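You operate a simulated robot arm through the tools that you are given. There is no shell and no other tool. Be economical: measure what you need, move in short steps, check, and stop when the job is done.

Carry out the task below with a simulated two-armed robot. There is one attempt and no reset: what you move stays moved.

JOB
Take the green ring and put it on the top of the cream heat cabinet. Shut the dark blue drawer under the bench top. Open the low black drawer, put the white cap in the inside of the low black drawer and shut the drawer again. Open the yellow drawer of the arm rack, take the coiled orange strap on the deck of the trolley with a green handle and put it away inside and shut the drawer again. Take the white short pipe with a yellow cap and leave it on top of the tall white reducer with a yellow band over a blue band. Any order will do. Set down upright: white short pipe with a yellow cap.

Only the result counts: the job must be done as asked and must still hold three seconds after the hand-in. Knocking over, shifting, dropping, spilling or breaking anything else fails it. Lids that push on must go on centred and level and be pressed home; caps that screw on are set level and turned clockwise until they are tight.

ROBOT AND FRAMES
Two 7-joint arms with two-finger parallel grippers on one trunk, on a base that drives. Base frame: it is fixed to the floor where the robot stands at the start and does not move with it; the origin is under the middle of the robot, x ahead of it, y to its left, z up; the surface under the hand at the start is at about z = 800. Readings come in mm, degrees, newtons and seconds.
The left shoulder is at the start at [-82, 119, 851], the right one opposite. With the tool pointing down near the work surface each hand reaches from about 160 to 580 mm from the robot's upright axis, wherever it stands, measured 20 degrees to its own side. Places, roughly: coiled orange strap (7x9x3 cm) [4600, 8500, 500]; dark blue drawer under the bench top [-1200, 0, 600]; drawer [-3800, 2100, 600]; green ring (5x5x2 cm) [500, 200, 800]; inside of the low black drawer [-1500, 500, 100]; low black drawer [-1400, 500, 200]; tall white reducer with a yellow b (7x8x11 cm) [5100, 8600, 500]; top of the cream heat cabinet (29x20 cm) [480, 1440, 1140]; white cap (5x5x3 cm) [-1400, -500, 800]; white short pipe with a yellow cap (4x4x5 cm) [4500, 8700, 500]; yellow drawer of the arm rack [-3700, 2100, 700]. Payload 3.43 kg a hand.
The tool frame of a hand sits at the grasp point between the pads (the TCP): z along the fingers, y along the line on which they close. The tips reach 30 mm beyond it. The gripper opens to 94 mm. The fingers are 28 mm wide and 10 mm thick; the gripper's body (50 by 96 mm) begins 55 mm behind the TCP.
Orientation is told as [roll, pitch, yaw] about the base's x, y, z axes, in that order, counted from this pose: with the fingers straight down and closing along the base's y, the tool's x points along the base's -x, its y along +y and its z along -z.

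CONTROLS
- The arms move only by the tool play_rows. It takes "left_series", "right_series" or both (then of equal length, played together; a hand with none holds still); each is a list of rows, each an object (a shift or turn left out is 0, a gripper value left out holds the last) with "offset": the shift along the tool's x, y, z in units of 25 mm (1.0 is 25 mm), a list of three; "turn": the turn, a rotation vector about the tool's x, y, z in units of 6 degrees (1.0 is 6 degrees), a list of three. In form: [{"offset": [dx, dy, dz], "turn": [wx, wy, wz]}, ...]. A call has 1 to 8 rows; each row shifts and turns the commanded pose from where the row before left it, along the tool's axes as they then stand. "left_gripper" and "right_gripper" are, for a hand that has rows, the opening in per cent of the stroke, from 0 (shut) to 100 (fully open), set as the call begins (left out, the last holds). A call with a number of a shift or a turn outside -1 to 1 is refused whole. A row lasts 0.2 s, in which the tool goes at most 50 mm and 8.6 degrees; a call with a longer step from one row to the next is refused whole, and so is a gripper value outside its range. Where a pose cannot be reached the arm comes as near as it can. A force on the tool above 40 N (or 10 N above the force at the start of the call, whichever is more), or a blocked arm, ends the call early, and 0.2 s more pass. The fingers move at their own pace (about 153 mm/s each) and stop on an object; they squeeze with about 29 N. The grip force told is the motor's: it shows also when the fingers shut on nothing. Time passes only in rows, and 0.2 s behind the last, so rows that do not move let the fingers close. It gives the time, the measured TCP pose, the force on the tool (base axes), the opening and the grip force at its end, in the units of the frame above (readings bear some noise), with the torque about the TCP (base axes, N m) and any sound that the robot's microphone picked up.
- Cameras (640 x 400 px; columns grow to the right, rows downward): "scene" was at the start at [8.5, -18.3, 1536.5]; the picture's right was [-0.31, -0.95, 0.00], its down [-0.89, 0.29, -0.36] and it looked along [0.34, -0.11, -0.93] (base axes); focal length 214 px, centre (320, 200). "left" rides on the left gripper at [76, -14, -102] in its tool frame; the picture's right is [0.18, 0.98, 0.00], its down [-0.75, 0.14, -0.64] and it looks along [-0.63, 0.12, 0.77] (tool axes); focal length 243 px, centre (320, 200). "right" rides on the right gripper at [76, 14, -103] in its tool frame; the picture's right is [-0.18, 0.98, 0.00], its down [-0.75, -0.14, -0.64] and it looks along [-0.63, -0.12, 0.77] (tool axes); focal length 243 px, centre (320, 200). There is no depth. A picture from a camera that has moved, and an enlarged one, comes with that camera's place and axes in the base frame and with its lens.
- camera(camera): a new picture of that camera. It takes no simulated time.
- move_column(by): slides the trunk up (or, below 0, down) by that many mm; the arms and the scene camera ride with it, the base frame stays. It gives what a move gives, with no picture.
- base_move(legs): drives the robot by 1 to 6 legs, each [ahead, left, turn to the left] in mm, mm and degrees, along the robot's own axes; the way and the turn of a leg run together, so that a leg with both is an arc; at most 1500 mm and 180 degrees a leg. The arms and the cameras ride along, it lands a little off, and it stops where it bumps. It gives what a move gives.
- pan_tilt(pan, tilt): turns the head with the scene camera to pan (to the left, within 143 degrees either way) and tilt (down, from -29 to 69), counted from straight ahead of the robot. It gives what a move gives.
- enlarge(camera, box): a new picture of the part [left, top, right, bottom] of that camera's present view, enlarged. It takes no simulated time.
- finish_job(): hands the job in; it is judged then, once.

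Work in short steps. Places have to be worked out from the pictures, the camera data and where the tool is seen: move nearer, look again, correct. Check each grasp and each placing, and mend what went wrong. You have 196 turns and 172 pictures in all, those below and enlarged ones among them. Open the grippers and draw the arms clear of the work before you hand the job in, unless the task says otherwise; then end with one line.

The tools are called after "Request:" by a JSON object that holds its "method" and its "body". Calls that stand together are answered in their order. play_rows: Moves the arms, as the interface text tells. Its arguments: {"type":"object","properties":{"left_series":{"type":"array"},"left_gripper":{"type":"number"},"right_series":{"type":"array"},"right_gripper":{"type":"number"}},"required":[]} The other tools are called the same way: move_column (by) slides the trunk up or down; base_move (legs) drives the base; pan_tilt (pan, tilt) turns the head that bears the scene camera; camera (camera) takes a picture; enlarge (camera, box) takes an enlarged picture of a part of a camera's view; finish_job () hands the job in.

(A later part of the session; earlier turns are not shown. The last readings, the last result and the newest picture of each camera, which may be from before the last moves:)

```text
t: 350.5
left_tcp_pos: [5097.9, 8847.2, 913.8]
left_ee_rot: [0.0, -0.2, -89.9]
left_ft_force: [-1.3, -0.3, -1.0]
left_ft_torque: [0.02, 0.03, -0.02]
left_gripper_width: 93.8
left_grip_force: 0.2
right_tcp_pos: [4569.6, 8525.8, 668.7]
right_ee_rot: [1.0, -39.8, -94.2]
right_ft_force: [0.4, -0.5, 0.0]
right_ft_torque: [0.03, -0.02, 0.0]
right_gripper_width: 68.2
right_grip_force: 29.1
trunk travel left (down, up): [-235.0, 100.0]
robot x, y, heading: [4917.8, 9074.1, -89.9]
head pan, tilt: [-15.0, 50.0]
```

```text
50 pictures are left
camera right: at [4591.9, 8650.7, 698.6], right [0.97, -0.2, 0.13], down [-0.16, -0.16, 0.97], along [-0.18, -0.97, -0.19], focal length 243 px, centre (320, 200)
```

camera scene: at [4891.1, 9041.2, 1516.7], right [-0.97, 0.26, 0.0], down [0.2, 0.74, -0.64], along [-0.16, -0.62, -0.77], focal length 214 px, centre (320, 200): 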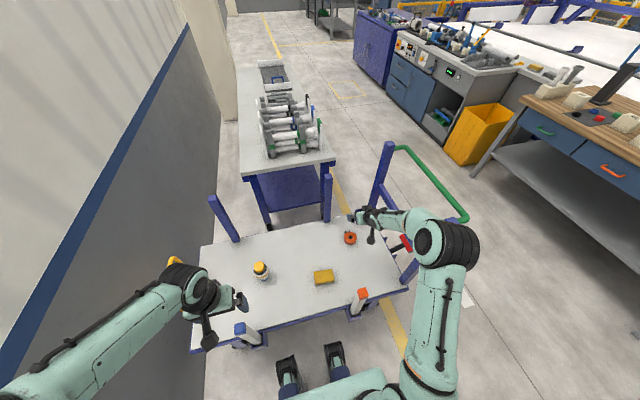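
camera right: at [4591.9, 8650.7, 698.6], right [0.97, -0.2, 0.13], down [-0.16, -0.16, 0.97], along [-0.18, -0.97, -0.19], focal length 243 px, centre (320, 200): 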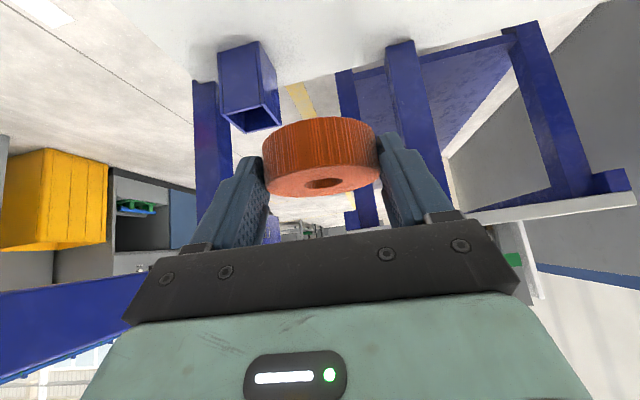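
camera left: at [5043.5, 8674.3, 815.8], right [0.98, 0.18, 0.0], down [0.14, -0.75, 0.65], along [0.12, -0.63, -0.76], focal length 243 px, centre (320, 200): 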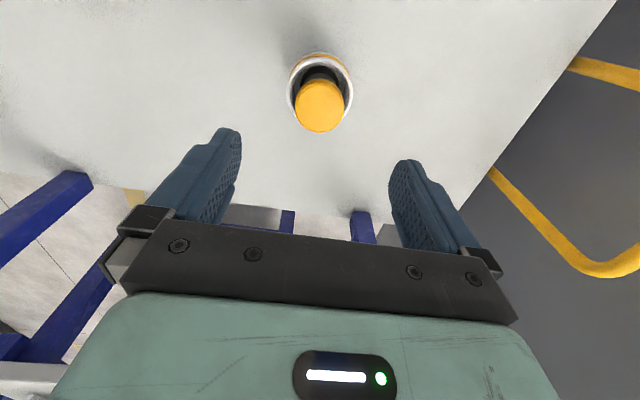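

Strap lifted. Raise trunk and hand more, un-tilt, and retract clear of the stakes.

Request:
{"method": "move_column", "body": {"by": 100}}

Request:
{"method": "play_rows", "body": {"right_series": [{"offset": [-0.6, 0, -0.75]}, {"offset": [-0.6, 0, -0.75]}, {"offset": [-0.6, 0, -0.75]}, {"offset": [-0.6, 0, -0.75]}, {"offset": [-0.6, 0, -0.75]}, {"offset": [0.6, 0.4, -0.4]}, {"offset": [0.6, 0.4, -0.4]}, {"offset": [0.6, 0.4, -0.4]}]}}

Request:
{"method": "play_rows", "body": {"right_series": [{"turn": [0, 1, 0]}, {"turn": [0, 1, 0]}, {"turn": [0, 1, 0]}, {"turn": [0, 1, 0]}, {"turn": [0, 1, 0]}, {"turn": [0, 1, 0]}, {"turn": [0, 0.65, 0]}]}}

Request:
{"method": "play_rows", "body": {"right_series": [{"offset": [1, 0.3, 0]}, {"offset": [1, 0.3, 0]}, {"offset": [1, 0.3, 0]}, {"offset": [1, 0.3, 0]}, {"offset": [1, 0.3, 0]}, {"offset": [1, 0.3, 0]}, {"offset": [1, 0.3, 0]}, {"offset": [1, 0, 0]}]}}

Request:
{"method": "camera", "body": {"camera": "right"}}

Request:
{"method": "camera", "body": {"camera": "scene"}}

```text
t: 351.8
left_tcp_pos: [5098.7, 8847.7, 1013.7]
left_ee_rot: [-0.1, -0.3, -89.8]
left_ft_force: [0.0, -0.3, -0.4]
left_ft_torque: [-0.01, 0.0, 0.02]
left_gripper_width: 94.0
left_grip_force: 0.1
right_tcp_pos: [4570.4, 8527.7, 767.7]
right_ee_rot: [0.9, -39.7, -94.2]
right_ft_force: [0.4, 0.0, -2.0]
right_ft_torque: [-0.03, -0.03, 0.01]
right_gripper_width: 67.9
right_grip_force: 29.2
trunk travel left (down, up): [-335.0, 0.0]
robot x, y, heading: [4914.2, 9075.9, -89.8]
head pan, tilt: [-15.0, 50.0]
```

```text
t: 353.6
left_tcp_pos: [5098.6, 8849.1, 1013.4]
left_ee_rot: [0.0, -0.3, -89.8]
left_ft_force: [0.6, 0.4, 0.4]
left_ft_torque: [0.0, 0.01, 0.02]
left_gripper_width: 94.1
left_grip_force: 0.1
right_tcp_pos: [4603.5, 8581.5, 883.9]
right_ee_rot: [0.9, -39.9, -94.3]
right_ft_force: [1.3, 0.1, -0.4]
right_ft_torque: [0.05, -0.01, -0.03]
right_gripper_width: 67.6
right_grip_force: 29.0
trunk travel left (down, up): [-335.0, 0.0]
robot x, y, heading: [4910.9, 9069.0, -89.8]
head pan, tilt: [-15.0, 50.0]
```

```text
t: 355.2
left_tcp_pos: [5098.5, 8847.1, 1014.4]
left_ee_rot: [0.0, -0.3, -89.9]
left_ft_force: [0.1, -0.6, -0.7]
left_ft_torque: [-0.02, -0.04, -0.01]
left_gripper_width: 94.0
left_grip_force: 0.2
right_tcp_pos: [4603.6, 8583.2, 883.2]
right_ee_rot: [0.8, 0.2, -93.6]
right_ft_force: [0.4, 0.2, -0.3]
right_ft_torque: [0.01, -0.03, 0.0]
right_gripper_width: 67.9
right_grip_force: 29.0
trunk travel left (down, up): [-335.0, 0.0]
robot x, y, heading: [4911.5, 9076.8, -89.7]
head pan, tilt: [-15.0, 50.0]
```

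```text
t: 357.0
left_tcp_pos: [5099.0, 8848.0, 1014.0]
left_ee_rot: [0.0, -0.2, -89.9]
left_ft_force: [1.1, 0.6, -0.3]
left_ft_torque: [-0.02, 0.01, -0.01]
left_gripper_width: 94.3
left_grip_force: 0.0
right_tcp_pos: [4669.8, 8778.5, 883.0]
right_ee_rot: [0.7, 0.0, -93.6]
right_ft_force: [0.3, 0.4, 0.3]
right_ft_torque: [-0.02, -0.01, 0.04]
right_gripper_width: 68.0
right_grip_force: 29.5
trunk travel left (down, up): [-335.0, 0.0]
robot x, y, heading: [4912.1, 9071.1, -89.4]
head pan, tilt: [-15.0, 50.0]
```

```text
49 pictures are left
camera right: at [4688.3, 8854.7, 984.8], right [0.97, -0.24, 0.01], down [-0.2, -0.74, 0.64], along [-0.15, -0.62, -0.77], focal length 243 px, centre (320, 200)
```

right: 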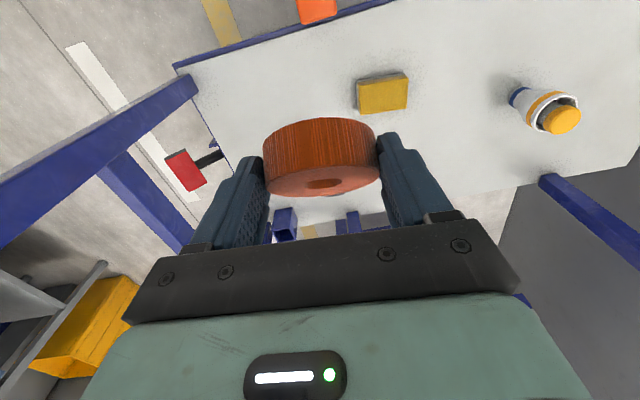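

```text
48 pictures are left
camera scene: at [4891.8, 9043.2, 1621.7], right [-0.97, 0.26, 0.0], down [0.2, 0.74, -0.64], along [-0.16, -0.62, -0.77], focal length 214 px, centre (320, 200)
```

scene: 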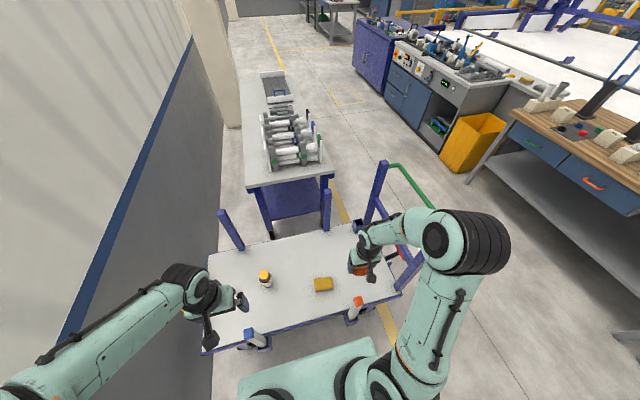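

Strap secured, pipe still upright in the reducer. I back out north, sidestep to the aisle, and drive south.

Request:
{"method": "base_move", "body": {"legs": [[-260, 0, 0], [0, -1080, -0.6], [1500, 0, 0], [1500, 0, 0], [1500, 0, 0], [1070, 0, 0]]}}

```text
t: 394.2
left_tcp_pos: [4161.6, 3619.7, 1013.2]
left_ee_rot: [0.0, -0.3, -86.2]
left_ft_force: [-0.5, 0.1, 0.1]
left_ft_torque: [0.0, -0.01, 0.01]
left_gripper_width: 94.1
left_grip_force: 0.0
right_tcp_pos: [3737.3, 3523.3, 882.1]
right_ee_rot: [0.7, 0.1, -90.0]
right_ft_force: [0.4, 0.1, -0.4]
right_ft_torque: [0.02, 0.0, -0.01]
right_gripper_width: 67.0
right_grip_force: 28.6
trunk travel left (down, up): [-335.0, 0.0]
robot x, y, heading: [3963.5, 3834.0, -86.3]
head pan, tilt: [-15.0, 50.0]
```

Now turn to face west and drive along the lane.

Request:
{"method": "base_move", "body": {"legs": [[0, 0, -93.7], [0, 80, 0], [1500, 0, 0], [1500, 0, 0], [1400, 0, 0]]}}

Request:
{"method": "pan_tilt", "body": {"pan": 15, "tilt": 18}}

Request:
{"method": "camera", "body": {"camera": "scene"}}

```text
t: 420.1
left_tcp_pos: [-654.8, 3572.8, 1014.1]
left_ee_rot: [0.0, -0.2, -179.7]
left_ft_force: [1.0, 0.1, 0.2]
left_ft_torque: [0.02, -0.03, 0.0]
left_gripper_width: 93.9
left_grip_force: 0.0
right_tcp_pos: [-725.2, 4002.1, 881.4]
right_ee_rot: [0.7, 0.1, 176.5]
right_ft_force: [-0.2, 0.1, -0.6]
right_ft_torque: [0.01, -0.08, -0.01]
right_gripper_width: 66.7
right_grip_force: 29.0
trunk travel left (down, up): [-335.0, 0.0]
robot x, y, heading: [-430.7, 3759.1, -179.7]
head pan, tilt: [-15.0, 50.0]
```

```text
t: 421.1
left_tcp_pos: [-655.3, 3573.1, 1013.6]
left_ee_rot: [0.1, -0.3, -179.7]
left_ft_force: [-1.3, 0.3, 0.8]
left_ft_torque: [-0.01, 0.02, -0.02]
left_gripper_width: 94.0
left_grip_force: 0.1
right_tcp_pos: [-725.5, 4002.7, 881.5]
right_ee_rot: [0.7, 0.2, 176.5]
right_ft_force: [-0.2, 0.3, -0.9]
right_ft_torque: [-0.02, -0.01, 0.01]
right_gripper_width: 66.6
right_grip_force: 29.0
trunk travel left (down, up): [-335.0, 0.0]
robot x, y, heading: [-427.2, 3761.4, -179.8]
head pan, tilt: [15.0, 18.0]
```

```text
47 pictures are left
camera scene: at [-475.8, 3734.1, 1670.5], right [-0.26, 0.96, 0.0], down [0.3, 0.08, -0.95], along [-0.92, -0.25, -0.31], focal length 214 px, centre (320, 200)
```

scene: 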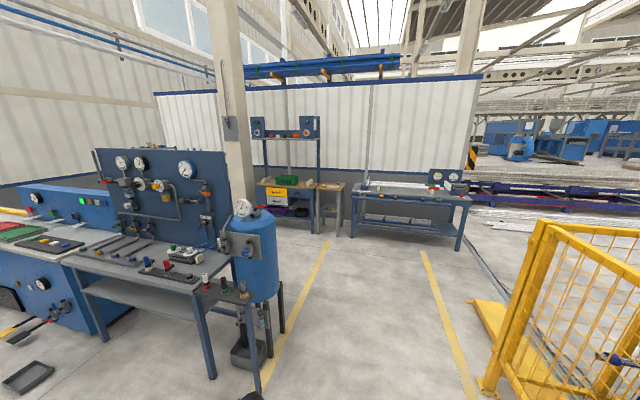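

I see the rack with the yellow drawer. Zoom in on it.

Request:
{"method": "enlarge", "body": {"camera": "scene", "box": [230, 100, 390, 260]}}

Request:
{"method": "base_move", "body": {"legs": [[1500, 0, 0], [800, 0, 0], [0, 1250, 0]]}}

Request:
{"method": "pan_tilt", "body": {"pan": 10, "tilt": 40}}

Request:
{"method": "camera", "body": {"camera": "scene"}}

```text
2.50 times, centred on (310, 180) of scene
camera zoom: at [-475.8, 3734.1, 1670.5], right [-0.26, 0.96, 0.0], down [0.3, 0.08, -0.95], along [-0.92, -0.25, -0.31], focal length 536 px, centre (345, 250)
```

zoom: 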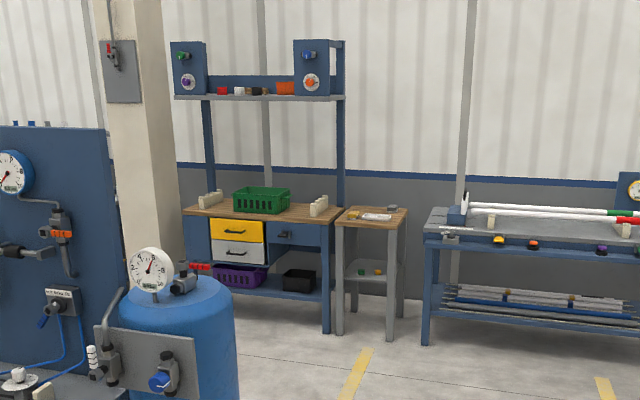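

```text
t: 443.3
left_tcp_pos: [-2965.8, 2321.1, 1015.0]
left_ee_rot: [0.0, -0.3, 179.5]
left_ft_force: [0.0, 0.6, 0.0]
left_ft_torque: [-0.01, -0.01, 0.01]
left_gripper_width: 93.8
left_grip_force: 0.0
right_tcp_pos: [-3029.6, 2751.6, 881.5]
right_ee_rot: [0.7, 0.0, 175.7]
right_ft_force: [1.1, 1.0, -0.5]
right_ft_torque: [0.03, 0.02, -0.03]
right_gripper_width: 66.8
right_grip_force: 29.3
trunk travel left (down, up): [-335.0, 0.0]
robot x, y, heading: [-2737.7, 2505.3, 179.2]
head pan, tilt: [15.0, 18.0]
```

```text
t: 444.2
left_tcp_pos: [-2965.7, 2321.9, 1013.7]
left_ee_rot: [0.1, -0.3, 179.5]
left_ft_force: [1.1, -0.3, 0.6]
left_ft_torque: [-0.03, 0.02, 0.06]
left_gripper_width: 94.2
left_grip_force: 0.0
right_tcp_pos: [-3029.1, 2751.2, 881.7]
right_ee_rot: [0.7, 0.2, 175.7]
right_ft_force: [-0.4, -0.7, -1.6]
right_ft_torque: [0.01, 0.01, 0.01]
right_gripper_width: 66.7
right_grip_force: 29.1
trunk travel left (down, up): [-335.0, 0.0]
robot x, y, heading: [-2736.2, 2504.8, 179.4]
head pan, tilt: [10.0, 40.0]
```

```text
45 pictures are left
camera scene: at [-2776.6, 2489.2, 1635.9], right [-0.16, 0.99, 0.0], down [0.63, 0.11, -0.77], along [-0.76, -0.13, -0.64], focal length 214 px, centre (320, 200)
```

scene: 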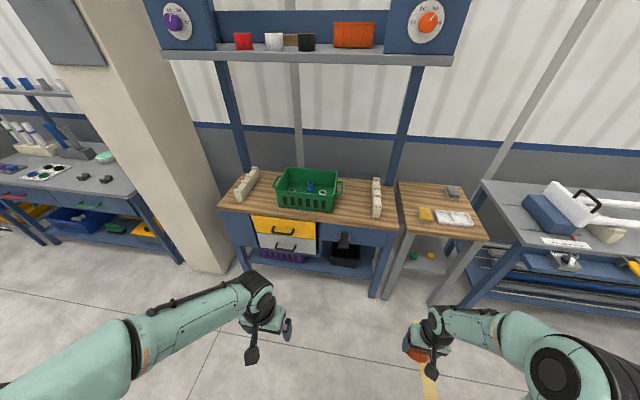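

Zoom on the drawer and its handle.

Request:
{"method": "enlarge", "body": {"camera": "scene", "box": [215, 190, 375, 290]}}

```text
4.00 times, centred on (295, 240) of scene
camera zoom: at [-2776.6, 2489.2, 1635.9], right [-0.16, 0.99, 0.0], down [0.63, 0.11, -0.77], along [-0.76, -0.13, -0.64], focal length 858 px, centre (420, 40)
```

zoom: 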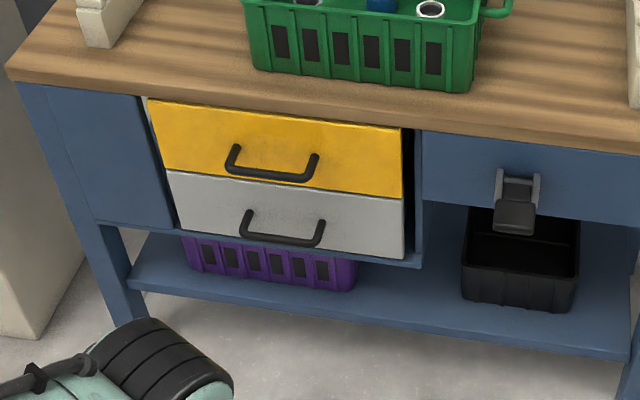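

Drawer face ≈x −3655, y 1912–2311, z 561–724; handle bar near [-3610, 2113, 627]. I extend the left hand and pitch it to horizontal with a vertical-closing roll, here in free space.

Request:
{"method": "play_rows", "body": {"left_series": [{"offset": [-1, 0, 0.4]}, {"offset": [-1, 0, 0.4]}, {"offset": [-1, 0, 0.4]}, {"offset": [-1, 0, 0.4]}, {"offset": [-1, 0, 0.4]}, {"offset": [-1, 0, 0.4]}, {"offset": [-1, 0, 0.4]}, {"offset": [-1, 0, 0.4]}]}}

Request:
{"method": "play_rows", "body": {"left_series": [{"turn": [0, -1, 0]}, {"turn": [0, -1, 0]}, {"turn": [0, -1, 0]}, {"turn": [0, -1, 0]}, {"turn": [0, -1, 0]}, {"turn": [0, -1, 0]}, {"turn": [0, -1, 0]}, {"turn": [0, -1, 0]}]}}

Request:
{"method": "play_rows", "body": {"left_series": [{"turn": [0, -1, 0]}, {"turn": [0, -1, 0]}, {"turn": [0, -1, 0]}, {"turn": [0, -1, 0]}, {"turn": [0, -1, 0]}, {"turn": [0, -1, 0]}, {"turn": [0, -1, 0]}]}}

Request:
{"method": "play_rows", "body": {"left_series": [{"turn": [0, 0, -1]}, {"turn": [0, 0, -1]}, {"turn": [0, 0, -1]}, {"turn": [0, 0, -1]}, {"turn": [0, 0, -1]}, {"turn": [0, 0, -1]}, {"turn": [0, 0, -1]}, {"turn": [0, 0, -1]}]}}

Request:
{"method": "play_rows", "body": {"left_series": [{"turn": [0, 0, -1]}, {"turn": [0, 0, -1]}, {"turn": [0, 0, -1]}, {"turn": [0, 0, -1]}, {"turn": [0, 0, -1]}, {"turn": [0, 0, -1]}, {"turn": [0, 0, -1]}]}}

```text
t: 446.0
left_tcp_pos: [-3164.7, 2320.7, 936.3]
left_ee_rot: [0.0, -0.3, 179.4]
left_ft_force: [-0.8, -0.7, -0.1]
left_ft_torque: [-0.03, -0.04, 0.03]
left_gripper_width: 93.9
left_grip_force: 0.1
right_tcp_pos: [-3028.0, 2751.4, 880.7]
right_ee_rot: [0.7, 0.3, 175.6]
right_ft_force: [-0.8, -0.8, -0.1]
right_ft_torque: [-0.02, 0.01, 0.01]
right_gripper_width: 67.1
right_grip_force: 29.2
trunk travel left (down, up): [-335.0, 0.0]
robot x, y, heading: [-2735.0, 2502.2, 179.2]
head pan, tilt: [10.0, 40.0]
```

```text
t: 447.8
left_tcp_pos: [-3165.2, 2323.4, 934.9]
left_ee_rot: [0.1, -48.4, 179.4]
left_ft_force: [-0.3, -0.6, 0.4]
left_ft_torque: [0.03, -0.01, 0.02]
left_gripper_width: 94.0
left_grip_force: 0.1
right_tcp_pos: [-3030.3, 2751.2, 882.2]
right_ee_rot: [0.8, 0.2, 175.8]
right_ft_force: [-0.3, 0.6, -1.5]
right_ft_torque: [0.01, 0.01, -0.02]
right_gripper_width: 66.9
right_grip_force: 28.9
trunk travel left (down, up): [-335.0, 0.0]
robot x, y, heading: [-2734.9, 2503.9, 179.4]
head pan, tilt: [10.0, 40.0]
```

```text
t: 449.4
left_tcp_pos: [-3165.8, 2322.9, 935.0]
left_ee_rot: [174.3, -89.6, 5.3]
left_ft_force: [0.8, 0.1, 0.5]
left_ft_torque: [0.01, 0.0, -0.01]
left_gripper_width: 94.0
left_grip_force: 0.0
right_tcp_pos: [-3029.2, 2750.8, 881.7]
right_ee_rot: [0.7, 0.2, 175.7]
right_ft_force: [-0.2, 0.5, -0.8]
right_ft_torque: [0.01, 0.0, 0.02]
right_gripper_width: 66.9
right_grip_force: 29.2
trunk travel left (down, up): [-335.0, 0.0]
robot x, y, heading: [-2736.5, 2502.3, 179.5]
head pan, tilt: [10.0, 40.0]
```

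```text
t: 451.2
left_tcp_pos: [-3165.2, 2323.6, 935.9]
left_ee_rot: [-90.4, -41.9, -90.2]
left_ft_force: [-0.1, 0.7, 0.7]
left_ft_torque: [0.01, 0.02, 0.06]
left_gripper_width: 94.0
left_grip_force: 0.1
right_tcp_pos: [-3029.2, 2751.5, 881.9]
right_ee_rot: [0.7, 0.1, 175.6]
right_ft_force: [0.4, 0.2, -0.8]
right_ft_torque: [0.0, 0.01, -0.01]
right_gripper_width: 66.8
right_grip_force: 28.1
trunk travel left (down, up): [-335.0, 0.0]
robot x, y, heading: [-2733.9, 2502.8, 179.2]
head pan, tilt: [10.0, 40.0]
```

```text
t: 452.8
left_tcp_pos: [-3166.3, 2323.5, 934.7]
left_ee_rot: [-90.3, 0.1, -90.6]
left_ft_force: [0.7, -0.1, 0.7]
left_ft_torque: [-0.01, 0.0, -0.03]
left_gripper_width: 94.0
left_grip_force: 0.1
right_tcp_pos: [-3028.7, 2751.3, 881.3]
right_ee_rot: [0.7, 0.1, 175.7]
right_ft_force: [0.3, -0.9, -0.9]
right_ft_torque: [-0.01, 0.05, 0.02]
right_gripper_width: 66.9
right_grip_force: 28.9
trunk travel left (down, up): [-335.0, 0.0]
robot x, y, heading: [-2737.1, 2503.6, 179.6]
head pan, tilt: [10.0, 40.0]
```

Left hand is horizontal now (tool y down, x right). Lower to handle height and drive nearer.

Request:
{"method": "move_column", "body": {"by": -220}}

Request:
{"method": "play_rows", "body": {"left_series": [{"offset": [0, 0.9, 0]}, {"offset": [0, 0.9, 0]}, {"offset": [0, 0.9, 0]}, {"offset": [0, 0.9, 0]}]}}

Request:
{"method": "base_move", "body": {"legs": [[0, 200, 0], [310, 0, 0]]}}

Request:
{"method": "camera", "body": {"camera": "left"}}

Request:
{"method": "camera", "body": {"camera": "scene"}}

```text
t: 455.1
left_tcp_pos: [-3165.3, 2323.2, 715.4]
left_ee_rot: [-90.3, -0.1, -90.5]
left_ft_force: [0.4, 0.6, -0.1]
left_ft_torque: [0.01, 0.0, 0.01]
left_gripper_width: 93.9
left_grip_force: 0.2
right_tcp_pos: [-3029.8, 2751.9, 661.7]
right_ee_rot: [0.7, 0.1, 175.8]
right_ft_force: [-0.8, -0.1, -0.9]
right_ft_torque: [0.01, -0.02, 0.0]
right_gripper_width: 66.5
right_grip_force: 28.6
trunk travel left (down, up): [-115.0, 220.0]
robot x, y, heading: [-2738.1, 2500.9, 179.4]
head pan, tilt: [10.0, 40.0]
```

```text
t: 456.1
left_tcp_pos: [-3167.0, 2324.3, 625.4]
left_ee_rot: [-90.4, 0.0, -90.6]
left_ft_force: [0.1, -0.7, -0.6]
left_ft_torque: [-0.01, 0.0, 0.02]
left_gripper_width: 94.0
left_grip_force: 0.1
right_tcp_pos: [-3030.0, 2751.1, 661.5]
right_ee_rot: [0.7, 0.1, 175.6]
right_ft_force: [-0.3, 1.1, -1.0]
right_ft_torque: [0.01, -0.01, 0.01]
right_gripper_width: 66.9
right_grip_force: 28.5
trunk travel left (down, up): [-115.0, 220.0]
robot x, y, heading: [-2738.3, 2503.7, 179.2]
head pan, tilt: [10.0, 40.0]
```

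```text
t: 460.2
left_tcp_pos: [-3482.8, 2126.2, 624.1]
left_ee_rot: [-90.4, -0.1, -90.6]
left_ft_force: [0.2, 0.2, -0.3]
left_ft_torque: [-0.03, -0.02, 0.01]
left_gripper_width: 93.9
left_grip_force: 0.1
right_tcp_pos: [-3345.2, 2553.0, 661.8]
right_ee_rot: [0.8, 0.1, 175.7]
right_ft_force: [0.9, -0.2, 0.1]
right_ft_torque: [0.0, 0.0, -0.03]
right_gripper_width: 66.6
right_grip_force: 29.0
trunk travel left (down, up): [-115.0, 220.0]
robot x, y, heading: [-3053.7, 2306.6, 179.4]
head pan, tilt: [10.0, 40.0]
```

```text
43 pictures are left
camera left: at [-3379.2, 2200.8, 637.3], right [0.0, 0.18, -0.98], down [0.63, -0.76, -0.14], along [-0.77, -0.62, -0.11], focal length 243 px, centre (320, 200)
```

left: 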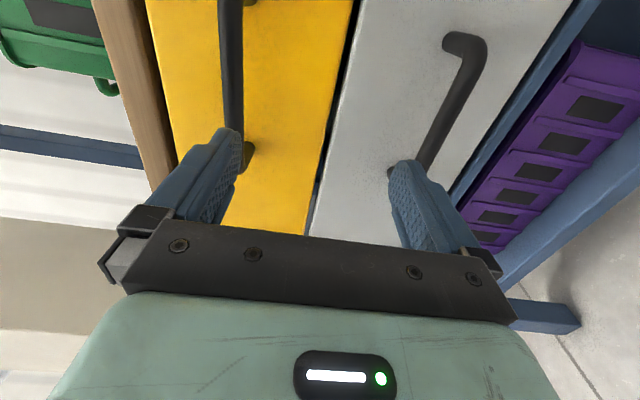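

```text
42 pictures are left
camera scene: at [-3110.1, 2291.4, 1411.3], right [-0.16, 0.99, 0.0], down [0.63, 0.11, -0.77], along [-0.76, -0.13, -0.64], focal length 214 px, centre (320, 200)
```

scene: 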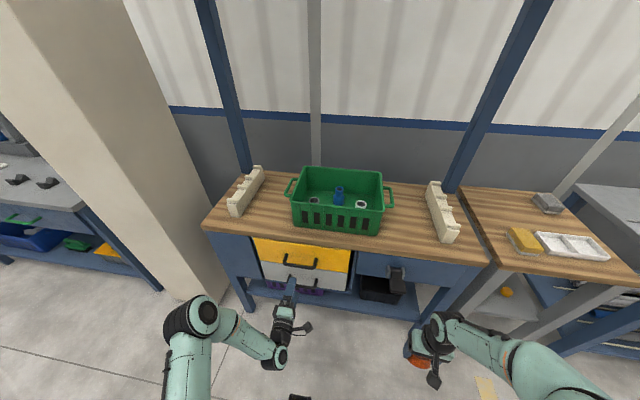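

The handle is higher than estimated: about z≈690, x≈-3555, y≈2140. Raise 65 mm, shift 14 mm right, and look again.

Request:
{"method": "play_rows", "body": {"left_series": [{"offset": [0.28, -0.9, 0]}, {"offset": [0.28, -0.9, 0]}, {"offset": [0, -0.8, 0]}]}}

Request:
{"method": "camera", "body": {"camera": "left"}}

```text
t: 461.0
left_tcp_pos: [-3481.7, 2137.4, 692.5]
left_ee_rot: [-90.3, 0.0, -90.5]
left_ft_force: [-0.3, -0.6, 0.2]
left_ft_torque: [0.0, -0.03, 0.0]
left_gripper_width: 94.1
left_grip_force: 0.2
right_tcp_pos: [-3346.2, 2553.5, 662.0]
right_ee_rot: [0.6, 0.0, 175.7]
right_ft_force: [-0.4, 0.2, -0.9]
right_ft_torque: [0.02, 0.04, -0.01]
right_gripper_width: 66.9
right_grip_force: 28.9
trunk travel left (down, up): [-115.0, 220.0]
robot x, y, heading: [-3052.8, 2311.0, 179.6]
head pan, tilt: [10.0, 40.0]
```

```text
41 pictures are left
camera left: at [-3378.8, 2212.9, 704.9], right [0.0, 0.18, -0.98], down [0.63, -0.76, -0.14], along [-0.77, -0.62, -0.11], focal length 243 px, centre (320, 200)
```

left: 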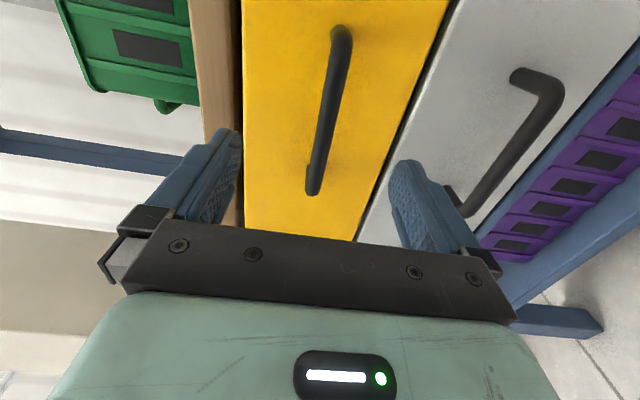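

Bar triangulates to x≈-3557, z≈689 — aligned. Advance 60 mm and close.

Request:
{"method": "play_rows", "body": {"left_series": [{"offset": [0, 0.1, 0.8]}, {"offset": [0, 0, 0.8]}, {"offset": [0, 0, 0.8]}]}}

Request:
{"method": "play_rows", "body": {"left_series": [{}, {}, {}, {}], "left_gripper": 0}}

Request:
{"method": "camera", "body": {"camera": "left"}}

```text
t: 461.8
left_tcp_pos: [-3542.6, 2140.7, 686.5]
left_ee_rot: [-90.2, 0.0, -90.5]
left_ft_force: [0.2, 1.1, -0.5]
left_ft_torque: [0.0, -0.02, -0.02]
left_gripper_width: 93.9
left_grip_force: 0.0
right_tcp_pos: [-3345.8, 2553.3, 661.9]
right_ee_rot: [0.6, 0.2, 175.6]
right_ft_force: [0.3, 0.6, -0.3]
right_ft_torque: [0.01, -0.03, -0.03]
right_gripper_width: 66.6
right_grip_force: 29.2
trunk travel left (down, up): [-115.0, 220.0]
robot x, y, heading: [-3053.8, 2306.5, 179.3]
head pan, tilt: [10.0, 40.0]
```

```text
t: 462.8
left_tcp_pos: [-3543.1, 2141.4, 689.0]
left_ee_rot: [-90.5, -0.1, -90.5]
left_ft_force: [-1.0, -1.7, 10.2]
left_ft_torque: [0.01, 0.14, 0.0]
left_gripper_width: 13.9
left_grip_force: 44.6
right_tcp_pos: [-3345.4, 2553.2, 662.3]
right_ee_rot: [0.7, 0.1, 175.8]
right_ft_force: [-0.1, 0.4, -1.7]
right_ft_torque: [0.0, 0.02, -0.01]
right_gripper_width: 67.0
right_grip_force: 28.8
trunk travel left (down, up): [-115.0, 220.0]
robot x, y, heading: [-3052.4, 2307.2, 179.3]
head pan, tilt: [10.0, 40.0]
```

```text
40 pictures are left
camera left: at [-3439.6, 2215.6, 701.0], right [-0.01, 0.18, -0.98], down [0.63, -0.76, -0.15], along [-0.77, -0.62, -0.11], focal length 243 px, centre (320, 200)
```

left: 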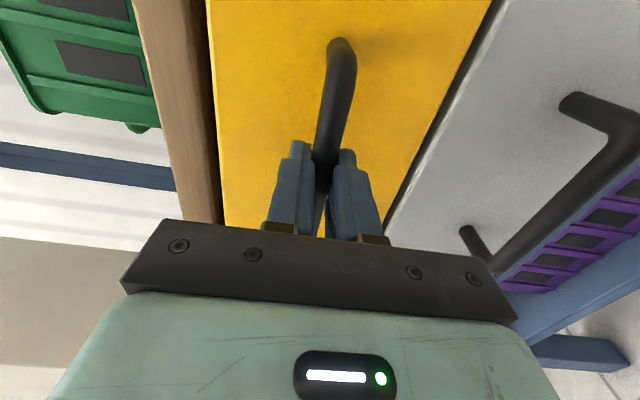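

Handle gripped. Pull by backing 230 mm.

Request:
{"method": "base_move", "body": {"legs": [[-230, 0, 0]]}}

Request:
{"method": "camera", "body": {"camera": "scene"}}

```text
t: 464.6
left_tcp_pos: [-3306.0, 2140.4, 689.1]
left_ee_rot: [-90.5, 0.0, -90.5]
left_ft_force: [-0.9, 19.9, 12.1]
left_ft_torque: [-0.06, 0.13, -0.06]
left_gripper_width: 13.7
left_grip_force: 44.6
right_tcp_pos: [-3110.1, 2551.7, 661.0]
right_ee_rot: [0.8, 0.1, 176.0]
right_ft_force: [0.0, 0.1, -0.7]
right_ft_torque: [0.01, -0.02, 0.02]
right_gripper_width: 66.4
right_grip_force: 28.8
trunk travel left (down, up): [-115.0, 220.0]
robot x, y, heading: [-2817.5, 2308.1, 179.7]
head pan, tilt: [10.0, 40.0]
```

```text
39 pictures are left
camera scene: at [-2872.9, 2291.9, 1411.3], right [-0.17, 0.99, 0.0], down [0.63, 0.11, -0.77], along [-0.76, -0.13, -0.64], focal length 214 px, centre (320, 200)
```

scene: 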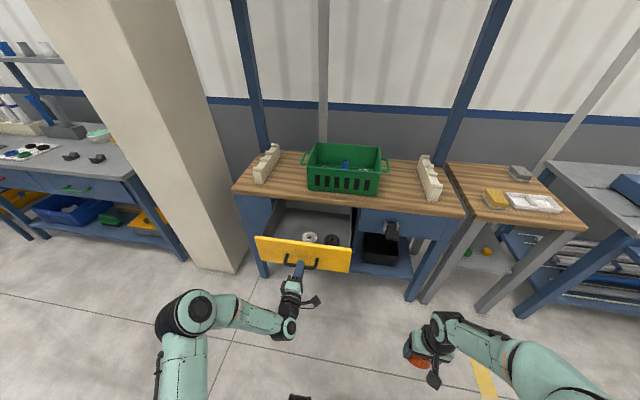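

Drawer is open and contains a couple of items. I release the handle, back the left hand off, and zoom inside.

Request:
{"method": "play_rows", "body": {"left_series": [{}, {}, {}, {"offset": [0, 0, -0.8]}, {"offset": [0, 0, -0.8]}, {"offset": [0, 0, -0.8]}, {"offset": [0, 0, -0.8]}], "left_gripper": 100}}

Request:
{"method": "enlarge", "body": {"camera": "scene", "box": [235, 190, 375, 285]}}

```text
t: 466.2
left_tcp_pos: [-3225.0, 2139.3, 689.5]
left_ee_rot: [-90.4, 0.2, -90.6]
left_ft_force: [-0.1, -0.3, -0.2]
left_ft_torque: [0.0, 0.04, 0.02]
left_gripper_width: 94.1
left_grip_force: 0.1
right_tcp_pos: [-3110.6, 2549.8, 661.2]
right_ee_rot: [0.6, 0.1, 175.9]
right_ft_force: [-0.7, 0.0, -1.2]
right_ft_torque: [0.01, -0.01, 0.04]
right_gripper_width: 66.7
right_grip_force: 28.8
trunk travel left (down, up): [-115.0, 220.0]
robot x, y, heading: [-2817.9, 2306.5, 179.8]
head pan, tilt: [10.0, 40.0]
```

```text
4.21 times, centred on (305, 238) of scene
camera zoom: at [-2873.9, 2289.7, 1411.3], right [-0.17, 0.99, 0.0], down [0.63, 0.11, -0.77], along [-0.76, -0.13, -0.64], focal length 903 px, centre (383, 42)
```

zoom: 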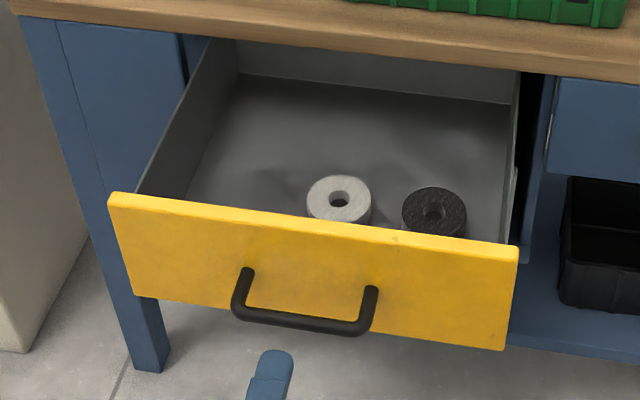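

Free space is in the left part (y≈1960–2085); rolls sit at y≈2133 and 2237. I raise the trunk and right hand, sidestep left so the right hand lines up with y≈2030, then approach.

Request:
{"method": "move_column", "body": {"by": 170}}

Request:
{"method": "play_rows", "body": {"right_series": [{"offset": [0, 0, -1]}, {"offset": [0, 0, -1]}, {"turn": [0, -1, 0]}, {"turn": [0, -1, 0]}, {"turn": [0, -1, 0]}, {"turn": [0, -0.35, 0]}]}}

Request:
{"method": "base_move", "body": {"legs": [[0, 505, 0], [150, 0, 0]]}}

Request:
{"method": "pan_tilt", "body": {"pan": -15, "tilt": 45}}

Request:
{"method": "camera", "body": {"camera": "scene"}}

Request:
{"method": "camera", "body": {"camera": "right"}}

```text
t: 468.1
left_tcp_pos: [-3227.6, 2137.4, 857.1]
left_ee_rot: [-90.4, 0.1, -90.5]
left_ft_force: [0.0, 0.4, 0.5]
left_ft_torque: [-0.02, 0.02, 0.0]
left_gripper_width: 94.1
left_grip_force: 0.0
right_tcp_pos: [-3109.6, 2550.6, 832.1]
right_ee_rot: [0.7, 0.1, 175.9]
right_ft_force: [0.6, 0.1, -1.5]
right_ft_torque: [0.03, 0.02, 0.0]
right_gripper_width: 66.6
right_grip_force: 28.9
trunk travel left (down, up): [-285.0, 50.0]
robot x, y, heading: [-2816.5, 2303.4, 179.9]
head pan, tilt: [10.0, 40.0]
```

```text
t: 469.5
left_tcp_pos: [-3226.0, 2138.3, 856.8]
left_ee_rot: [-90.4, 0.2, -90.6]
left_ft_force: [0.7, -0.1, 0.0]
left_ft_torque: [0.01, 0.03, 0.0]
left_gripper_width: 93.9
left_grip_force: 0.0
right_tcp_pos: [-3110.7, 2550.4, 881.3]
right_ee_rot: [0.8, -20.0, 175.8]
right_ft_force: [-0.5, 0.1, -0.3]
right_ft_torque: [0.0, -0.01, 0.04]
right_gripper_width: 67.0
right_grip_force: 29.2
trunk travel left (down, up): [-285.0, 50.0]
robot x, y, heading: [-2819.0, 2308.9, 179.7]
head pan, tilt: [10.0, 40.0]
```

```text
t: 475.3
left_tcp_pos: [-3378.8, 1641.8, 857.1]
left_ee_rot: [-90.4, 0.1, -90.8]
left_ft_force: [-0.3, 0.0, -0.6]
left_ft_torque: [0.0, 0.0, 0.01]
left_gripper_width: 93.8
left_grip_force: 0.2
right_tcp_pos: [-3261.7, 2054.0, 880.8]
right_ee_rot: [0.8, -19.9, 175.5]
right_ft_force: [0.7, -0.1, -1.1]
right_ft_torque: [-0.02, 0.01, -0.02]
right_gripper_width: 67.0
right_grip_force: 29.0
trunk travel left (down, up): [-285.0, 50.0]
robot x, y, heading: [-2967.9, 1809.2, 179.6]
head pan, tilt: [10.0, 40.0]
```

```text
t: 476.2
left_tcp_pos: [-3379.1, 1640.6, 857.0]
left_ee_rot: [-90.4, 0.1, -90.8]
left_ft_force: [0.1, 0.5, -0.6]
left_ft_torque: [0.0, 0.0, -0.03]
left_gripper_width: 93.9
left_grip_force: 0.0
right_tcp_pos: [-3260.7, 2053.4, 881.0]
right_ee_rot: [0.8, -19.9, 175.5]
right_ft_force: [0.0, -0.2, -0.3]
right_ft_torque: [-0.02, 0.02, -0.01]
right_gripper_width: 66.7
right_grip_force: 28.8
trunk travel left (down, up): [-285.0, 50.0]
robot x, y, heading: [-2966.6, 1805.9, 179.5]
head pan, tilt: [-15.0, 45.0]
```

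```text
37 pictures are left
camera scene: at [-3004.2, 1827.2, 1576.5], right [0.27, 0.96, 0.0], down [0.68, -0.19, -0.71], along [-0.68, 0.19, -0.71], focal length 214 px, centre (320, 200)
```

scene: 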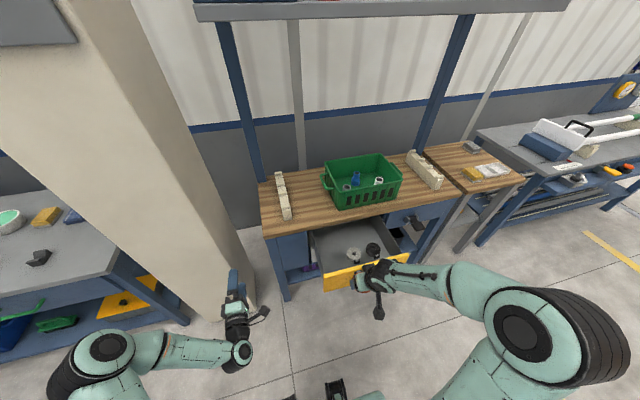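

```text
36 pictures are left
camera right: at [-3155.3, 2033.5, 952.1], right [-0.24, -0.97, 0.08], down [-0.48, 0.19, 0.86], along [-0.84, 0.17, -0.51], focal length 243 px, centre (320, 200)
```

right: 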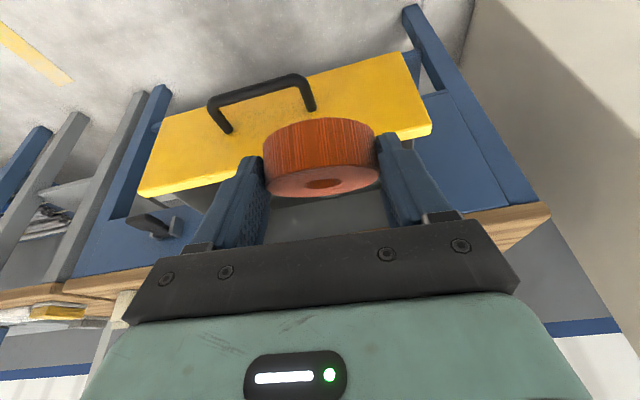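

Drive 100 mm closer, then extend the right hand over the drawer to about [-3540, 2030].

Request:
{"method": "base_move", "body": {"legs": [[100, 0, 0]]}}

Request:
{"method": "play_rows", "body": {"right_series": [{"offset": [-0.846, 0.185, 0.308]}, {"offset": [-0.846, 0.185, 0.308]}, {"offset": [-0.846, 0.185, 0.308]}, {"offset": [-0.846, 0.185, 0.308]}, {"offset": [-0.846, 0.185, 0.308]}, {"offset": [-0.846, 0.185, 0.308]}, {"offset": [-0.846, 0.185, 0.308]}, {"offset": [-0.846, 0.185, 0.308]}]}}

Request:
{"method": "camera", "body": {"camera": "scene"}}

Request:
{"method": "camera", "body": {"camera": "right"}}

```text
t: 477.4
left_tcp_pos: [-3474.4, 1642.6, 857.3]
left_ee_rot: [-90.3, 0.2, -90.7]
left_ft_force: [0.1, -0.7, 0.4]
left_ft_torque: [0.04, 0.04, 0.02]
left_gripper_width: 93.8
left_grip_force: 0.1
right_tcp_pos: [-3357.2, 2053.5, 882.4]
right_ee_rot: [0.8, -19.8, 175.6]
right_ft_force: [0.0, 0.6, -1.2]
right_ft_torque: [-0.05, -0.03, -0.01]
right_gripper_width: 67.0
right_grip_force: 29.2
trunk travel left (down, up): [-285.0, 50.0]
robot x, y, heading: [-3060.9, 1806.6, 179.6]
head pan, tilt: [-15.0, 45.0]
```

```text
t: 479.2
left_tcp_pos: [-3474.1, 1641.1, 856.8]
left_ee_rot: [-90.4, 0.0, -90.8]
left_ft_force: [0.1, -0.2, 0.0]
left_ft_torque: [0.01, -0.01, 0.0]
left_gripper_width: 93.8
left_grip_force: 0.0
right_tcp_pos: [-3538.7, 2030.5, 883.6]
right_ee_rot: [0.8, -19.8, 175.6]
right_ft_force: [0.3, -1.0, -1.1]
right_ft_torque: [0.0, -0.03, -0.03]
right_gripper_width: 66.9
right_grip_force: 29.2
trunk travel left (down, up): [-285.0, 50.0]
robot x, y, heading: [-3066.4, 1806.4, 179.6]
head pan, tilt: [-15.0, 45.0]
```

```text
35 pictures are left
camera scene: at [-3100.2, 1827.9, 1576.5], right [0.27, 0.96, 0.0], down [0.68, -0.19, -0.71], along [-0.68, 0.19, -0.71], focal length 214 px, centre (320, 200)
```

scene: 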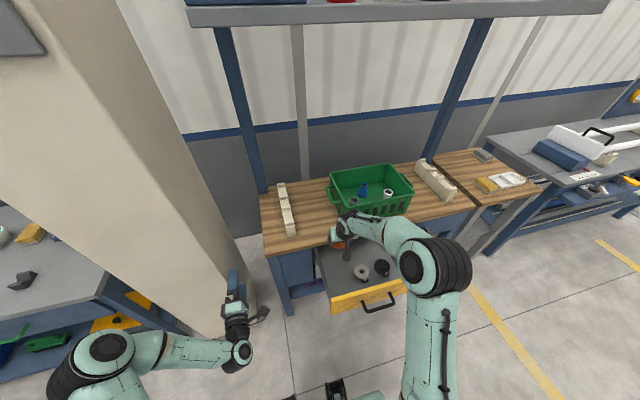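

```text
34 pictures are left
camera right: at [-3432.6, 2009.7, 953.1], right [-0.24, -0.97, 0.07], down [-0.48, 0.19, 0.86], along [-0.84, 0.17, -0.51], focal length 243 px, centre (320, 200)
```

right: 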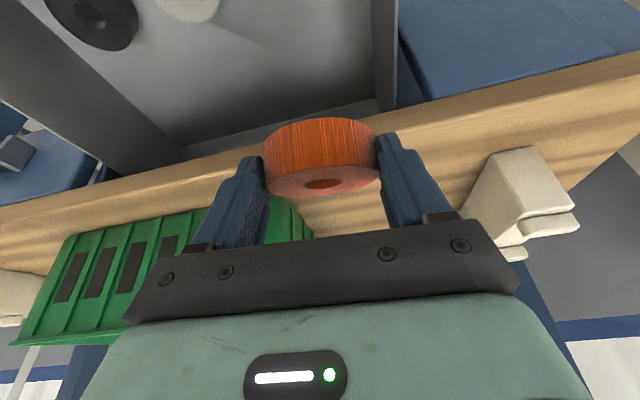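

The strap is over the drawer near the table edge. I move back 14 mm and descend 75 mm, then look.

Request:
{"method": "play_rows", "body": {"right_series": [{"offset": [0.53, 0, -0.19]}, {"offset": [0.342, 0, 0.94]}, {"offset": [0.342, 0, 0.94]}, {"offset": [0.342, 0, 0.94]}]}}

Request:
{"method": "camera", "body": {"camera": "right"}}

Request:
{"method": "enlarge", "body": {"camera": "scene", "box": [270, 190, 450, 320]}}

```text
t: 480.2
left_tcp_pos: [-3473.6, 1642.0, 857.3]
left_ee_rot: [-90.3, 0.1, -90.9]
left_ft_force: [-0.2, 0.0, 0.6]
left_ft_torque: [-0.01, -0.01, 0.01]
left_gripper_width: 94.0
left_grip_force: 0.0
right_tcp_pos: [-3526.6, 2027.8, 805.2]
right_ee_rot: [0.8, -20.0, 175.5]
right_ft_force: [-0.4, 0.0, -1.2]
right_ft_torque: [0.02, 0.0, 0.02]
right_gripper_width: 66.9
right_grip_force: 28.9
trunk travel left (down, up): [-285.0, 50.0]
robot x, y, heading: [-3062.1, 1804.6, 179.7]
head pan, tilt: [-15.0, 45.0]
```

```text
33 pictures are left
camera right: at [-3420.8, 2007.5, 876.7], right [-0.24, -0.97, 0.08], down [-0.48, 0.19, 0.86], along [-0.84, 0.17, -0.51], focal length 243 px, centre (320, 200)
```

right: 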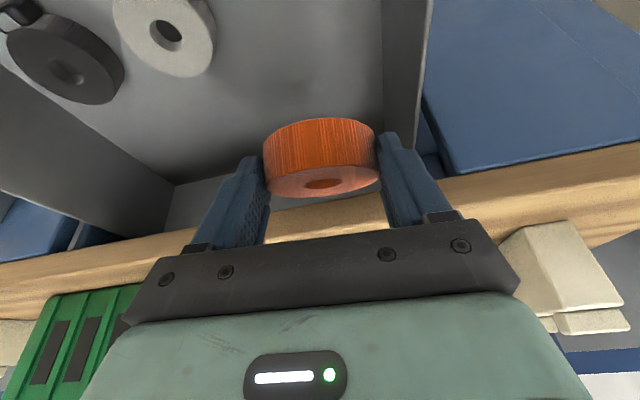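

```text
3.08 times, centred on (360, 255) of scene
camera zoom: at [-3100.0, 1828.0, 1576.5], right [0.27, 0.96, 0.0], down [0.68, -0.19, -0.71], along [-0.68, 0.19, -0.71], focal length 660 px, centre (197, 31)
```

zoom: 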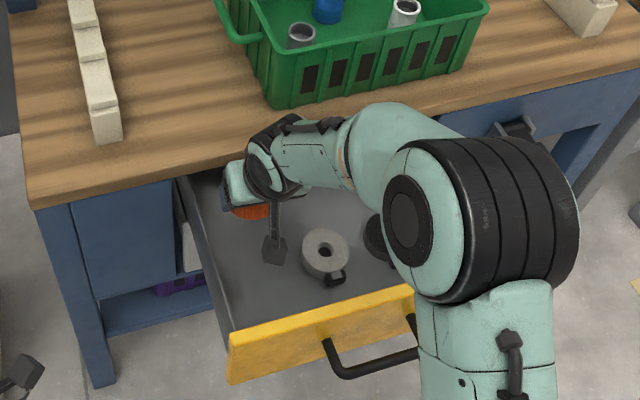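

Clearance to table edge and camera-to-panel is tight, so I reduce the tilt to ~8°, move back 11 mm, and continue down.

Request:
{"method": "play_rows", "body": {"right_series": [{"turn": [0, 1, 0]}, {"turn": [0, 1, 0]}, {"offset": [0.44, 0, -0.06]}, {"offset": [0.139, 0, 0.99]}, {"offset": [0.139, 0, 0.99]}, {"offset": [0.1, 0, 0.8]}]}}

Request:
{"method": "camera", "body": {"camera": "right"}}

Request:
{"method": "enlarge", "body": {"camera": "scene", "box": [270, 190, 450, 320]}}

```text
t: 481.6
left_tcp_pos: [-3475.3, 1641.9, 856.7]
left_ee_rot: [-90.4, 0.0, -90.7]
left_ft_force: [0.7, -0.2, -0.4]
left_ft_torque: [0.01, 0.02, 0.01]
left_gripper_width: 94.0
left_grip_force: 0.1
right_tcp_pos: [-3513.6, 2027.9, 738.0]
right_ee_rot: [0.7, -7.9, 175.7]
right_ft_force: [0.5, 0.9, -0.4]
right_ft_torque: [-0.03, -0.02, -0.01]
right_gripper_width: 66.7
right_grip_force: 29.0
trunk travel left (down, up): [-285.0, 50.0]
robot x, y, heading: [-3064.5, 1809.7, 179.7]
head pan, tilt: [-15.0, 45.0]
```

```text
31 pictures are left
camera right: at [-3424.6, 2009.6, 829.1], right [-0.25, -0.97, 0.04], down [-0.65, 0.2, 0.74], along [-0.72, 0.16, -0.67], focal length 243 px, centre (320, 200)
```

right: 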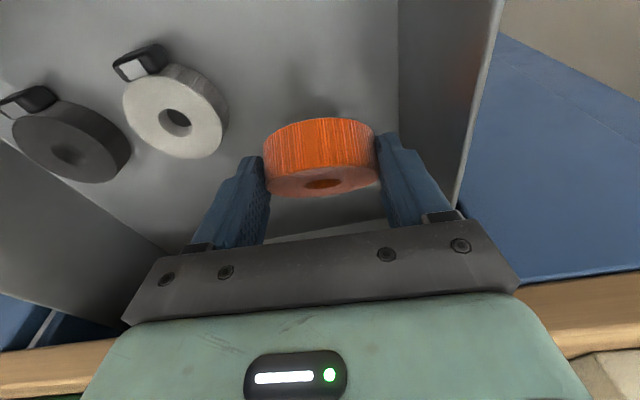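

```text
3.08 times, centred on (360, 255) of scene
camera zoom: at [-3099.9, 1828.0, 1576.5], right [0.27, 0.96, 0.0], down [0.68, -0.19, -0.71], along [-0.68, 0.19, -0.71], focal length 660 px, centre (197, 31)
```

zoom: 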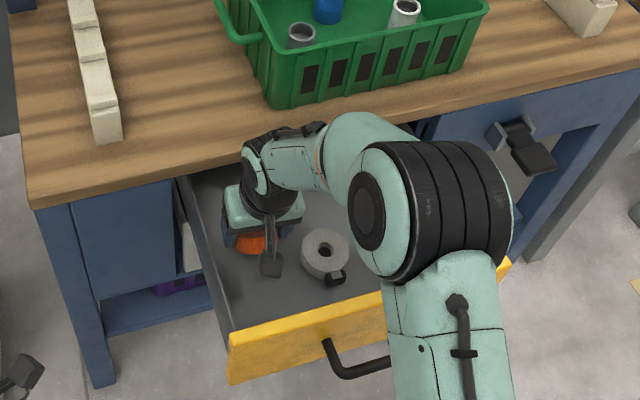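

Good clearance all round. Continue descending in small steps.

Request:
{"method": "play_rows", "body": {"right_series": [{"offset": [0.06, 0, 0.45]}, {"offset": [0.06, 0, 0.45]}, {"offset": [0.06, 0, 0.45]}, {"offset": [0.04, 0, 0.3]}]}}

Request:
{"method": "camera", "body": {"camera": "right"}}

```text
t: 482.6
left_tcp_pos: [-3475.0, 1641.7, 856.9]
left_ee_rot: [-90.4, 0.1, -90.7]
left_ft_force: [0.0, -1.4, 0.1]
left_ft_torque: [0.01, 0.03, 0.0]
left_gripper_width: 93.9
left_grip_force: 0.1
right_tcp_pos: [-3513.9, 2027.8, 694.7]
right_ee_rot: [0.8, -8.0, 175.7]
right_ft_force: [-0.5, 0.6, -0.6]
right_ft_torque: [0.03, 0.0, 0.01]
right_gripper_width: 66.9
right_grip_force: 29.0
trunk travel left (down, up): [-285.0, 50.0]
robot x, y, heading: [-3065.4, 1806.9, 179.6]
head pan, tilt: [-15.0, 45.0]
```

```text
29 pictures are left
camera right: at [-3425.4, 2007.9, 786.0], right [-0.25, -0.97, 0.04], down [-0.64, 0.2, 0.74], along [-0.72, 0.16, -0.67], focal length 243 px, centre (320, 200)
```

right: 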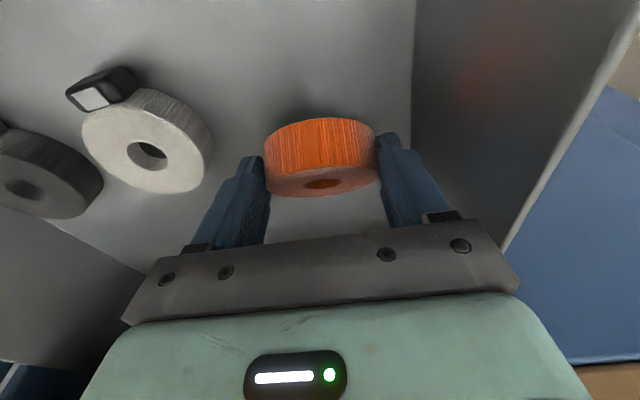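

Still free. Continue slowly to contact.

Request:
{"method": "play_rows", "body": {"right_series": [{"offset": [0.03, 0, 0.2]}, {"offset": [0.03, 0, 0.2]}, {"offset": [0.03, 0, 0.2]}, {"offset": [0.03, 0, 0.2]}, {"offset": [0.03, 0, 0.2]}]}}

Request:
{"method": "camera", "body": {"camera": "right"}}

```text
t: 483.8
left_tcp_pos: [-3472.6, 1641.4, 857.3]
left_ee_rot: [-90.4, 0.1, -90.7]
left_ft_force: [0.2, 0.0, 0.2]
left_ft_torque: [-0.01, 0.02, -0.01]
left_gripper_width: 94.1
left_grip_force: 0.0
right_tcp_pos: [-3514.7, 2026.3, 669.8]
right_ee_rot: [0.8, -8.1, 175.7]
right_ft_force: [-0.2, -2.1, 18.0]
right_ft_torque: [0.24, 0.96, 0.09]
right_gripper_width: 66.9
right_grip_force: 29.1
trunk travel left (down, up): [-285.0, 50.0]
robot x, y, heading: [-3061.7, 1808.6, 179.5]
head pan, tilt: [-15.0, 45.0]
```

```text
28 pictures are left
camera right: at [-3424.9, 2006.8, 761.2], right [-0.25, -0.97, 0.04], down [-0.64, 0.2, 0.74], along [-0.72, 0.16, -0.67], focal length 243 px, centre (320, 200)
```

right: 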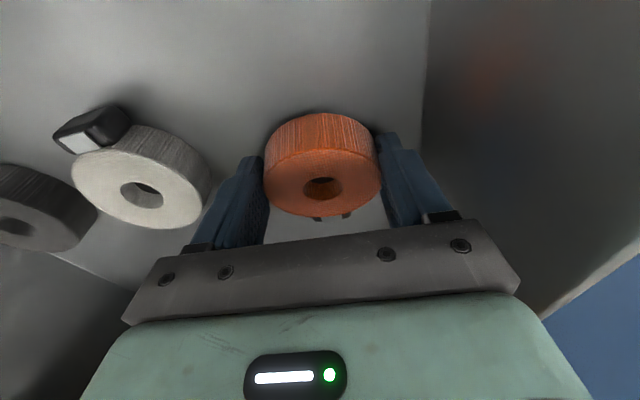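

The strap's front edge touched and it is pivoting flat within the grip. Press a little further.

Request:
{"method": "play_rows", "body": {"right_series": [{"offset": [0.01, 0, 0.12]}, {"offset": [0.01, 0, 0.12]}, {"offset": [0.01, 0, 0.12]}]}}

Request:
{"method": "play_rows", "body": {"right_series": [{}, {}, {}], "right_gripper": 84}}

Request:
{"method": "camera", "body": {"camera": "right"}}

```text
t: 484.6
left_tcp_pos: [-3472.4, 1641.2, 857.7]
left_ee_rot: [-90.5, 0.2, -90.8]
left_ft_force: [0.4, -0.6, 0.6]
left_ft_torque: [-0.01, -0.03, -0.03]
left_gripper_width: 94.0
left_grip_force: 0.0
right_tcp_pos: [-3514.5, 2025.6, 661.5]
right_ee_rot: [0.8, -8.1, 175.8]
right_ft_force: [1.2, -2.8, 24.0]
right_ft_torque: [0.33, 0.93, 0.06]
right_gripper_width: 66.9
right_grip_force: 29.0
trunk travel left (down, up): [-285.0, 50.0]
robot x, y, heading: [-3064.1, 1806.3, 179.8]
head pan, tilt: [-15.0, 45.0]
```

```text
t: 485.4
left_tcp_pos: [-3472.9, 1641.3, 857.8]
left_ee_rot: [-90.5, 0.2, -90.8]
left_ft_force: [0.0, -0.7, 0.9]
left_ft_torque: [-0.02, 0.01, -0.02]
left_gripper_width: 94.1
left_grip_force: 0.0
right_tcp_pos: [-3513.6, 2025.0, 662.1]
right_ee_rot: [0.6, -8.1, 175.8]
right_ft_force: [0.5, -8.8, 21.2]
right_ft_torque: [0.54, -0.27, -0.15]
right_gripper_width: 73.9
right_grip_force: 0.0
trunk travel left (down, up): [-285.0, 50.0]
robot x, y, heading: [-3064.9, 1807.9, 179.5]
head pan, tilt: [-15.0, 45.0]
```

```text
27 pictures are left
camera right: at [-3424.5, 2006.8, 752.4], right [-0.25, -0.97, 0.04], down [-0.64, 0.2, 0.74], along [-0.72, 0.16, -0.67], focal length 243 px, centre (320, 200)
```

right: 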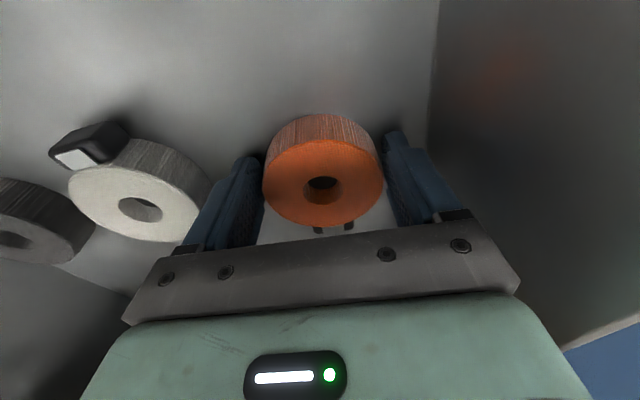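

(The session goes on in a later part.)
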